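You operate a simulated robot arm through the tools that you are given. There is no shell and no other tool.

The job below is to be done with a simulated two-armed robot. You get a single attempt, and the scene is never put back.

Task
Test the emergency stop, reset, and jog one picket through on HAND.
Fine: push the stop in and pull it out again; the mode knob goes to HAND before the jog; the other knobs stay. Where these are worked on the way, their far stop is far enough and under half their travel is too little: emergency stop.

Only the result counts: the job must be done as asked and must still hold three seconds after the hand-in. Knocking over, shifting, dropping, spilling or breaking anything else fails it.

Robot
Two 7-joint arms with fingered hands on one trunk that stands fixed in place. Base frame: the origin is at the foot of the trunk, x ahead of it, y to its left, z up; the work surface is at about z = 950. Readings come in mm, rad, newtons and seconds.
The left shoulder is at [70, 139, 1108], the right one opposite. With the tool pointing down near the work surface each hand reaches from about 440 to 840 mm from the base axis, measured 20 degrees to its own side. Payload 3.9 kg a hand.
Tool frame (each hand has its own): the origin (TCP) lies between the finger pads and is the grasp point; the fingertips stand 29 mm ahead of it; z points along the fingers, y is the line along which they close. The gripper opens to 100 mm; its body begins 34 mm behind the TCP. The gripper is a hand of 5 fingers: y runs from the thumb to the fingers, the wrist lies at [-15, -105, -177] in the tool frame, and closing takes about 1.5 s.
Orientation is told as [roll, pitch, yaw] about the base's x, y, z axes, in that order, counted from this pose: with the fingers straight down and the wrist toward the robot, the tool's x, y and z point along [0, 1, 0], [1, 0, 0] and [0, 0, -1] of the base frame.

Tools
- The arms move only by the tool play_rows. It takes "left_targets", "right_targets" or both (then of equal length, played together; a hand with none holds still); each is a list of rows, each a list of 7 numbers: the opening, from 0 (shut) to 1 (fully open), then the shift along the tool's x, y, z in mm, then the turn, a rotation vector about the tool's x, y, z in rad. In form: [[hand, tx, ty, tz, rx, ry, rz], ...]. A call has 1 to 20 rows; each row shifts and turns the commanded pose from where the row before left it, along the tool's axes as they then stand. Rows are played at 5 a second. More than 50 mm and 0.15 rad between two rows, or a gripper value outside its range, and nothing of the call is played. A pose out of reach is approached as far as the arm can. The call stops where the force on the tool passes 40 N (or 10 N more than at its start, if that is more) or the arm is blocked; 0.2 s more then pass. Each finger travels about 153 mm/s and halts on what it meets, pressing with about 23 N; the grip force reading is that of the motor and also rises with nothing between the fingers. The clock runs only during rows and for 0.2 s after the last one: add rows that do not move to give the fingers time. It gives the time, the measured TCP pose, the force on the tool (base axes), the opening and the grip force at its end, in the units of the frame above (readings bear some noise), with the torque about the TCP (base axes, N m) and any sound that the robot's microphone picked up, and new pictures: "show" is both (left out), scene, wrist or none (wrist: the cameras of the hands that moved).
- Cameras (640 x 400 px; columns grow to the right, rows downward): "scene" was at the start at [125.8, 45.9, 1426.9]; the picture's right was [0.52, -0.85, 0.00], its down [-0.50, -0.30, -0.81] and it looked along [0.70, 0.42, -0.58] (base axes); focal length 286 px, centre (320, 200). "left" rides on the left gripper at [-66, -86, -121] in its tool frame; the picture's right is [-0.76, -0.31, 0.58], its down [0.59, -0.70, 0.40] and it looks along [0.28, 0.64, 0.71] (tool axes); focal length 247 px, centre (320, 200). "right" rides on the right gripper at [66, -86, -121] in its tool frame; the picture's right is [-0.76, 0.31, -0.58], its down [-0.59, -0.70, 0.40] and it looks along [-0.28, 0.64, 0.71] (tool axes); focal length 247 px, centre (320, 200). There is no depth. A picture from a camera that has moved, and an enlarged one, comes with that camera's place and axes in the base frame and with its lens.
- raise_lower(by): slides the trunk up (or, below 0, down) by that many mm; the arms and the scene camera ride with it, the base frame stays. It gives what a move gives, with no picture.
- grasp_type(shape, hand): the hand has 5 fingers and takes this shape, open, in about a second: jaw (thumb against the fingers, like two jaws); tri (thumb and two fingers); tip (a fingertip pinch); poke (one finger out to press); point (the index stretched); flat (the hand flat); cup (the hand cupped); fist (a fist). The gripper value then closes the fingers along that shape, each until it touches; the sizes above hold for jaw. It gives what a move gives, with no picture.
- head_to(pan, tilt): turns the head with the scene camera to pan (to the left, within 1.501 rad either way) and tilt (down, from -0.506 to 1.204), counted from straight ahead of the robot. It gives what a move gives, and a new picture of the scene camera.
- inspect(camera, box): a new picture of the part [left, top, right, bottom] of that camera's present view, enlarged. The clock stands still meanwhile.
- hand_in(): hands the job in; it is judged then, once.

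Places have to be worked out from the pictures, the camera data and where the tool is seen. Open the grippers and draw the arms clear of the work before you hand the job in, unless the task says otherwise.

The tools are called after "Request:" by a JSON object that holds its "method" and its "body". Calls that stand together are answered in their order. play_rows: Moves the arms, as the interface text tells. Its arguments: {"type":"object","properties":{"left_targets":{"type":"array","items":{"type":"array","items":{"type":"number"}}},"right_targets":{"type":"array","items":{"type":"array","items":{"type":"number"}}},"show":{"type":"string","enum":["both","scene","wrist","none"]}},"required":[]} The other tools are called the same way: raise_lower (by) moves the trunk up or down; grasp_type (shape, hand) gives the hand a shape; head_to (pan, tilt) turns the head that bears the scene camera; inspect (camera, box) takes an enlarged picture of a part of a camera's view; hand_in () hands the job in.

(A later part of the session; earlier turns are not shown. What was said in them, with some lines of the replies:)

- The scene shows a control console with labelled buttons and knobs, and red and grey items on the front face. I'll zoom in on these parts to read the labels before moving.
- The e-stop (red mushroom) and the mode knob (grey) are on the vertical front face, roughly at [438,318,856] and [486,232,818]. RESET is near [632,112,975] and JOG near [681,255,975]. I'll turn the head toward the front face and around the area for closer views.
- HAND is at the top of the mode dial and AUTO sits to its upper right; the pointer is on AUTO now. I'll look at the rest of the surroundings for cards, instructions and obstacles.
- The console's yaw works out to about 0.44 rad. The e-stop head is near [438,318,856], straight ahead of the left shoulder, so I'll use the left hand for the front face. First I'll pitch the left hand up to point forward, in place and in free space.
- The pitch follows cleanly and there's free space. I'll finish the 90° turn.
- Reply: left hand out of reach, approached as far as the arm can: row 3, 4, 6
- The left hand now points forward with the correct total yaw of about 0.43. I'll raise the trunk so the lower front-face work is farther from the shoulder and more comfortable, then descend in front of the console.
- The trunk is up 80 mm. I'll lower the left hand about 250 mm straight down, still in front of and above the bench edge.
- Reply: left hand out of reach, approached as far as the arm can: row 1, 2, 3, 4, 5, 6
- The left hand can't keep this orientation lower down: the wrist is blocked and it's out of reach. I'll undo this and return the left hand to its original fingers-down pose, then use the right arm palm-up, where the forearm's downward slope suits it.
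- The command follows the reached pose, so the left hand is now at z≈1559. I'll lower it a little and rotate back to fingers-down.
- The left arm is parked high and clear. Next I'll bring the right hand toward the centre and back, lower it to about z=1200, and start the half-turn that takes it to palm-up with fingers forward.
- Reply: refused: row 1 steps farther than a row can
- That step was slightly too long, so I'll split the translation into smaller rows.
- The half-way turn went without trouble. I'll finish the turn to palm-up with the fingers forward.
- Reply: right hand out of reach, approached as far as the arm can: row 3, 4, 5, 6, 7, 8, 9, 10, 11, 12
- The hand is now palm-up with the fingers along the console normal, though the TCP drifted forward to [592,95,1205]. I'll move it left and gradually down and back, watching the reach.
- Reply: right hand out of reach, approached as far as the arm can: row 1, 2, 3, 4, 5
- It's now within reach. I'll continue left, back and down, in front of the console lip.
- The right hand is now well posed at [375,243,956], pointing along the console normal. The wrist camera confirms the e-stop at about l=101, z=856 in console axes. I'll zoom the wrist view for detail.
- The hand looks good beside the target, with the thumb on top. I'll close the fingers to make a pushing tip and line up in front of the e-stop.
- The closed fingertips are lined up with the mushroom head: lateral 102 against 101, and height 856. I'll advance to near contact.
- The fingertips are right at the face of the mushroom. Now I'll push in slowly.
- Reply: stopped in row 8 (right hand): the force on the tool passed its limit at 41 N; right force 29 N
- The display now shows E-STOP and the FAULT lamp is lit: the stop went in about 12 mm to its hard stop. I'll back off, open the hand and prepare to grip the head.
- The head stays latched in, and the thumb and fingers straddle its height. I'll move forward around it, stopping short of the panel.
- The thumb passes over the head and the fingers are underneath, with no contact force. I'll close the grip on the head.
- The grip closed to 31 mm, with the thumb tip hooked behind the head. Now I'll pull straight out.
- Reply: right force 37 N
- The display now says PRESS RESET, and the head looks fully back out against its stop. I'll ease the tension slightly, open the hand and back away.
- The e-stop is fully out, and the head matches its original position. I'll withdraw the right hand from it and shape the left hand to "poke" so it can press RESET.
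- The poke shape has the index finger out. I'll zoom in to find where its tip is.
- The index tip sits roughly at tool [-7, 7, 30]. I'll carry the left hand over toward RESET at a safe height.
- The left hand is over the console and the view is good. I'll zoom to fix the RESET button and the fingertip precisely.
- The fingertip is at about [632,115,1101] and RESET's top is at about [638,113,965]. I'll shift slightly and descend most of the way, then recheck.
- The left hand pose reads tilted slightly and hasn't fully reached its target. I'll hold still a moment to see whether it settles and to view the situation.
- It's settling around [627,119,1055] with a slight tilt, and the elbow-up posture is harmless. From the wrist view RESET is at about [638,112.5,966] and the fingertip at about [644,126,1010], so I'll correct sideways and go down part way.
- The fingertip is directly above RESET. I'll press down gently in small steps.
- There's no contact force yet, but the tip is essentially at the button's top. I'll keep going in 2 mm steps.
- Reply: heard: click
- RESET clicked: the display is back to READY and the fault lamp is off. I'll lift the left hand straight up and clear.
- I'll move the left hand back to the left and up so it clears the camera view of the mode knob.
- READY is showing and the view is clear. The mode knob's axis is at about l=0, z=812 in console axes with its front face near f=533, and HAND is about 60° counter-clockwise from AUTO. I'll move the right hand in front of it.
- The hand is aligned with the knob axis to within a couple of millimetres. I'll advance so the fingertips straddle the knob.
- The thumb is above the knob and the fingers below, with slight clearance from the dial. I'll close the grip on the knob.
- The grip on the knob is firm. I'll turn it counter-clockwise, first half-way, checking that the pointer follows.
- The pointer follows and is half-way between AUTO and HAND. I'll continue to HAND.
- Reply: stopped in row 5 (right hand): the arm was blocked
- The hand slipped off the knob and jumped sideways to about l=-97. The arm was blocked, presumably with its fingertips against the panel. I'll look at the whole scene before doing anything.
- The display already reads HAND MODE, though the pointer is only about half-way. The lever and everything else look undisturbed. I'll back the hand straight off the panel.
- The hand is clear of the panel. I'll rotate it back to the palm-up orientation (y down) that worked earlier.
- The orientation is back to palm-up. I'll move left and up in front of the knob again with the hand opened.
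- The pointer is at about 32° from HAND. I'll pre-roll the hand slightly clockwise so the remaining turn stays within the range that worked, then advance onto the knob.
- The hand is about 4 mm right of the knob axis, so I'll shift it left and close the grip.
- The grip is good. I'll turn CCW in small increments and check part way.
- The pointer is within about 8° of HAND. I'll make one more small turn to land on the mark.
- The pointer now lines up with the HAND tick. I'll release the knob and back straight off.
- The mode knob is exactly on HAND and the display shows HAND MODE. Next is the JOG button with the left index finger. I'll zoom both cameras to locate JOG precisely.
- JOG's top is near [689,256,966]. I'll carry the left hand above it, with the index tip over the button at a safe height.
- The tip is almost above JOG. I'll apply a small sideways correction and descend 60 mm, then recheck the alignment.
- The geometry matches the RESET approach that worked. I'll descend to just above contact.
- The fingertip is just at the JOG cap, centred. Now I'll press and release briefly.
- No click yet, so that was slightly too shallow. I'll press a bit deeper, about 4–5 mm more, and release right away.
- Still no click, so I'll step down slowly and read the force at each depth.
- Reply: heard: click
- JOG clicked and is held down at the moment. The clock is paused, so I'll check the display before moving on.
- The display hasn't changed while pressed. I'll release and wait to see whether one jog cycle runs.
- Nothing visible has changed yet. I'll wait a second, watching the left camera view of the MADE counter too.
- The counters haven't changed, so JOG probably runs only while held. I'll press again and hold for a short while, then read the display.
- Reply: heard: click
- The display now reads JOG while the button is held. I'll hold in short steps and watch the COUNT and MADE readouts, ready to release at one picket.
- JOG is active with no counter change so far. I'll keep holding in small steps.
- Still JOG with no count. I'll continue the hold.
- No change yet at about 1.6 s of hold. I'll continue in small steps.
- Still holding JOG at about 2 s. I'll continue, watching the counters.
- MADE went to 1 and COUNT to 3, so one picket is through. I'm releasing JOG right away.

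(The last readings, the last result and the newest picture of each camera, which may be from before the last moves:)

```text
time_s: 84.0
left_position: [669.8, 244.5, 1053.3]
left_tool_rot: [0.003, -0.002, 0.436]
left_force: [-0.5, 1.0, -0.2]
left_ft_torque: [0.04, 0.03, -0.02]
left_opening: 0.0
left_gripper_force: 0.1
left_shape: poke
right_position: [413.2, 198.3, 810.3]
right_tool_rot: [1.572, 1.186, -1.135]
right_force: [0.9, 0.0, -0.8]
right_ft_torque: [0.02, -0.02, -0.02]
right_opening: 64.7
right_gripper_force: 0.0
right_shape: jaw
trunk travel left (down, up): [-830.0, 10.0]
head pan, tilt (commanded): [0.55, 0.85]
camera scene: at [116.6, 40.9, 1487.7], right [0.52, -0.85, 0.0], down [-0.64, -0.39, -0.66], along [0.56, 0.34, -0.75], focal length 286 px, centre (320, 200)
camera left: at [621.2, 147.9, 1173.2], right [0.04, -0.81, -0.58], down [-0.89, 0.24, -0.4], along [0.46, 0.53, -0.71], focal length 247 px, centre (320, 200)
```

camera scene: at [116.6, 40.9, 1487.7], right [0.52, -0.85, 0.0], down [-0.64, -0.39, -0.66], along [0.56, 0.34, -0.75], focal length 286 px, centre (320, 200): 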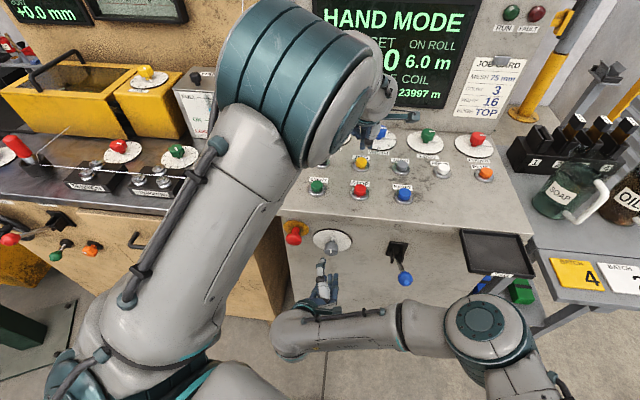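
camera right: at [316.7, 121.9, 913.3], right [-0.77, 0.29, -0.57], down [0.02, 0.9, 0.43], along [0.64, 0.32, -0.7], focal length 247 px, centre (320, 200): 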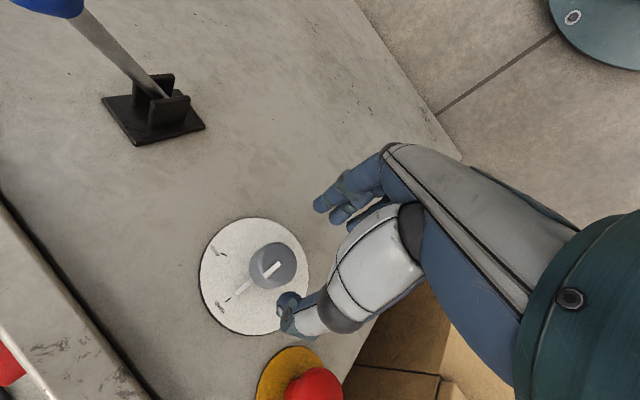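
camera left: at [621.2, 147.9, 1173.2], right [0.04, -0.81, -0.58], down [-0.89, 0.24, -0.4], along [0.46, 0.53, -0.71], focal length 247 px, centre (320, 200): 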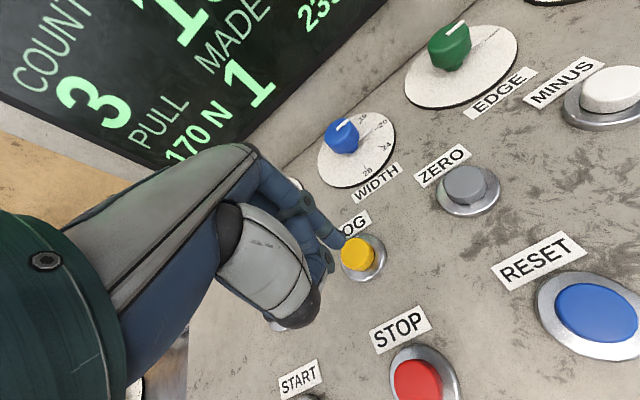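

One picket was jogged (COUNT 3, MADE 1) and the display is back to HAND MODE. I'll withdraw both arms now: the left up and to the left, the right straight back.

Request:
{"method": "play_rows", "body": {"left_targets": [[0, 5, -2, -30, 0, 0, 0], [0, 20, -10, -30, 0, 0, 0], [0, 26, -12, -25, 0, 0, 0], [0, 26, -12, -25, 0, 0, 0], [0, 26, -12, -25, 0, 0, 0], [0, 26, -12, -25, 0, 0, 0], [0, 26, -12, -25, 0, 0, 0], [0, 26, -12, -25, 0, 0, 0], [0, 26, -12, -25, 0, 0, 0], [0, 26, -12, -25, 0, 0, 0], [0, 26, -12, -25, 0, 0, 0]], "right_targets": [[0.65, 0, 0, -8, 0, 0, 0], [0.65, 0, 0, -8, 0, 0, 0], [0.65, 0, 0, -8, 0, 0, 0], [0.65, 0, 0, -8, 0, 0, 0], [0.65, 0, 0, -8, 0, 0, 0], [0.7, 0, 0, -8, 0, 0, 0], [0.8, 0, 0, -8, 0, 0, 0], [0.9, 0, 0, -8, 0, 0, 0], [1, 0, 0, 0, 0, 0, 0], [1, 0, 0, 0, 0, 0, 0], [1, 0, 0, 0, 0, 0, 0]], "show": "scene"}}

```text
time_s: 86.4
left_position: [453.3, 430.6, 1339.2]
left_tool_rot: [0.002, -0.002, 0.433]
left_force: [0.1, 0.3, -0.2]
left_ft_torque: [-0.03, -0.01, -0.01]
left_opening: 0.3
left_gripper_force: 0.0
left_shape: poke
right_position: [355.8, 171.8, 811.1]
right_tool_rot: [1.573, 1.186, -1.134]
right_force: [-0.2, 0.3, 0.3]
right_ft_torque: [-0.01, 0.04, -0.01]
right_opening: 99.7
right_gripper_force: 0.1
right_shape: jaw
trunk travel left (down, up): [-830.0, 10.0]
head pan, tilt (commanded): [0.55, 0.85]
camera scene: at [116.1, 41.9, 1487.8], right [0.52, -0.85, 0.0], down [-0.64, -0.39, -0.66], along [0.56, 0.34, -0.75], focal length 286 px, centre (320, 200)
```

scene: 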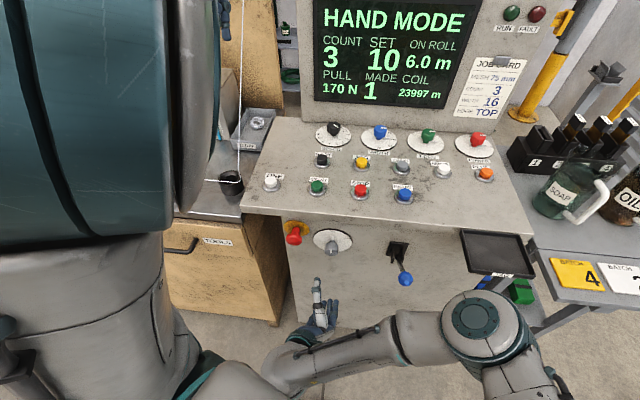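

Both hands are clear. I'll open the left hand to the jaw shape and do a last check of the stop, knobs and display.

Request:
{"method": "grasp_type", "body": {"shape": "jaw", "hand": "left"}}

Request:
{"method": "inspect", "body": {"camera": "scene", "box": [240, 190, 440, 300]}}

Request:
{"method": "inspect", "body": {"camera": "scene", "box": [250, 0, 550, 210]}}

```text
time_s: 87.3
left_position: [454.9, 430.9, 1338.1]
left_tool_rot: [0.004, -0.003, 0.435]
left_force: [1.0, -0.1, 0.2]
left_ft_torque: [0.01, 0.01, 0.01]
left_opening: 99.8
left_gripper_force: 0.0
left_shape: jaw
right_position: [356.4, 171.9, 811.5]
right_tool_rot: [1.571, 1.187, -1.135]
right_force: [0.1, -0.3, 0.0]
right_ft_torque: [0.03, 0.02, 0.0]
right_opening: 99.8
right_gripper_force: 0.0
right_shape: jaw
trunk travel left (down, up): [-830.0, 10.0]
head pan, tilt (commanded): [0.55, 0.85]
```

```text
3.20 times, centred on (340, 245) of scene
camera zoom: at [117.5, 41.1, 1487.7], right [0.52, -0.85, 0.0], down [-0.64, -0.39, -0.66], along [0.56, 0.34, -0.75], focal length 916 px, centre (256, 56)
```

zoom: 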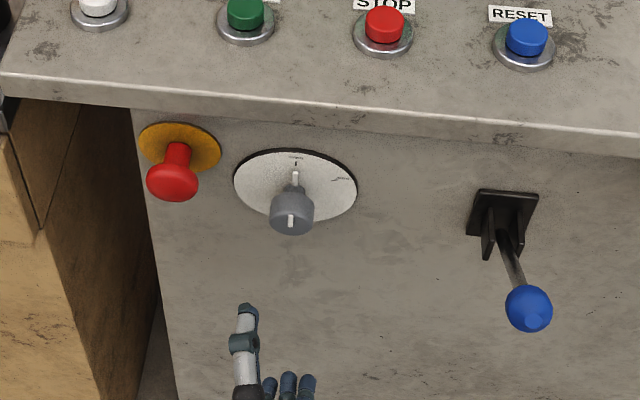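

```text
1.90 times, centred on (400, 105) of scene
camera zoom: at [117.5, 41.1, 1487.7], right [0.52, -0.85, 0.0], down [-0.64, -0.39, -0.66], along [0.56, 0.34, -0.75], focal length 546 px, centre (168, 381)
```

zoom: 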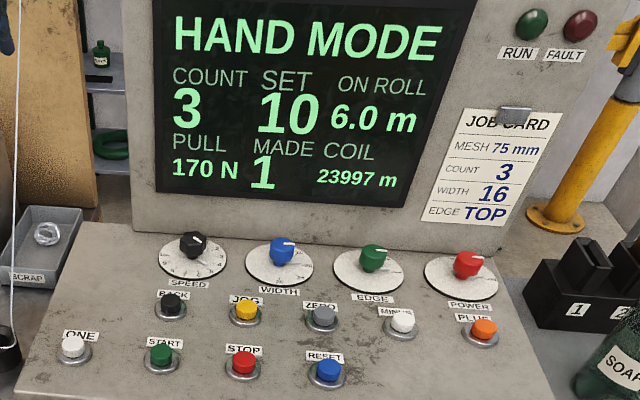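

The final check is good. The stop is fully out, the mode knob is on HAND, the other knobs and the lever are unchanged, and no fault is showing. MADE reads 1, and both hands are open and clear of the work, so I'm handing the job in.

Request:
{"method": "hand_in", "body": {}}

```text
The job is handed in.
```

The job is done and handed in: I tested the emergency stop, reset the machine and jogged one picket through on HAND.

- **Emergency stop:** I pushed it in to its far stop (the display read E-STOP and the FAULT lamp lit), then pulled it fully out (PRESS RESET).
- **Reset:** I pressed RESET. The display went back to READY and the FAULT lamp went out.
- **Mode knob:** It is on the HAND mark, set before the jog, and the display reads HAND MODE. My grip slipped off halfway through the turn and the hand swung into the panel; nothing looked disturbed, so I regripped and finished the turn.
- **Jog:** One early JOG press was too short to move anything. I then held it until MADE went from 0 to 1 and COUNT from 2 to 3, and released.

In the last check the other knobs and the lever looked as they were at the start. Both hands were open and clear of the work. The trunk is still 80 mm above where it started.
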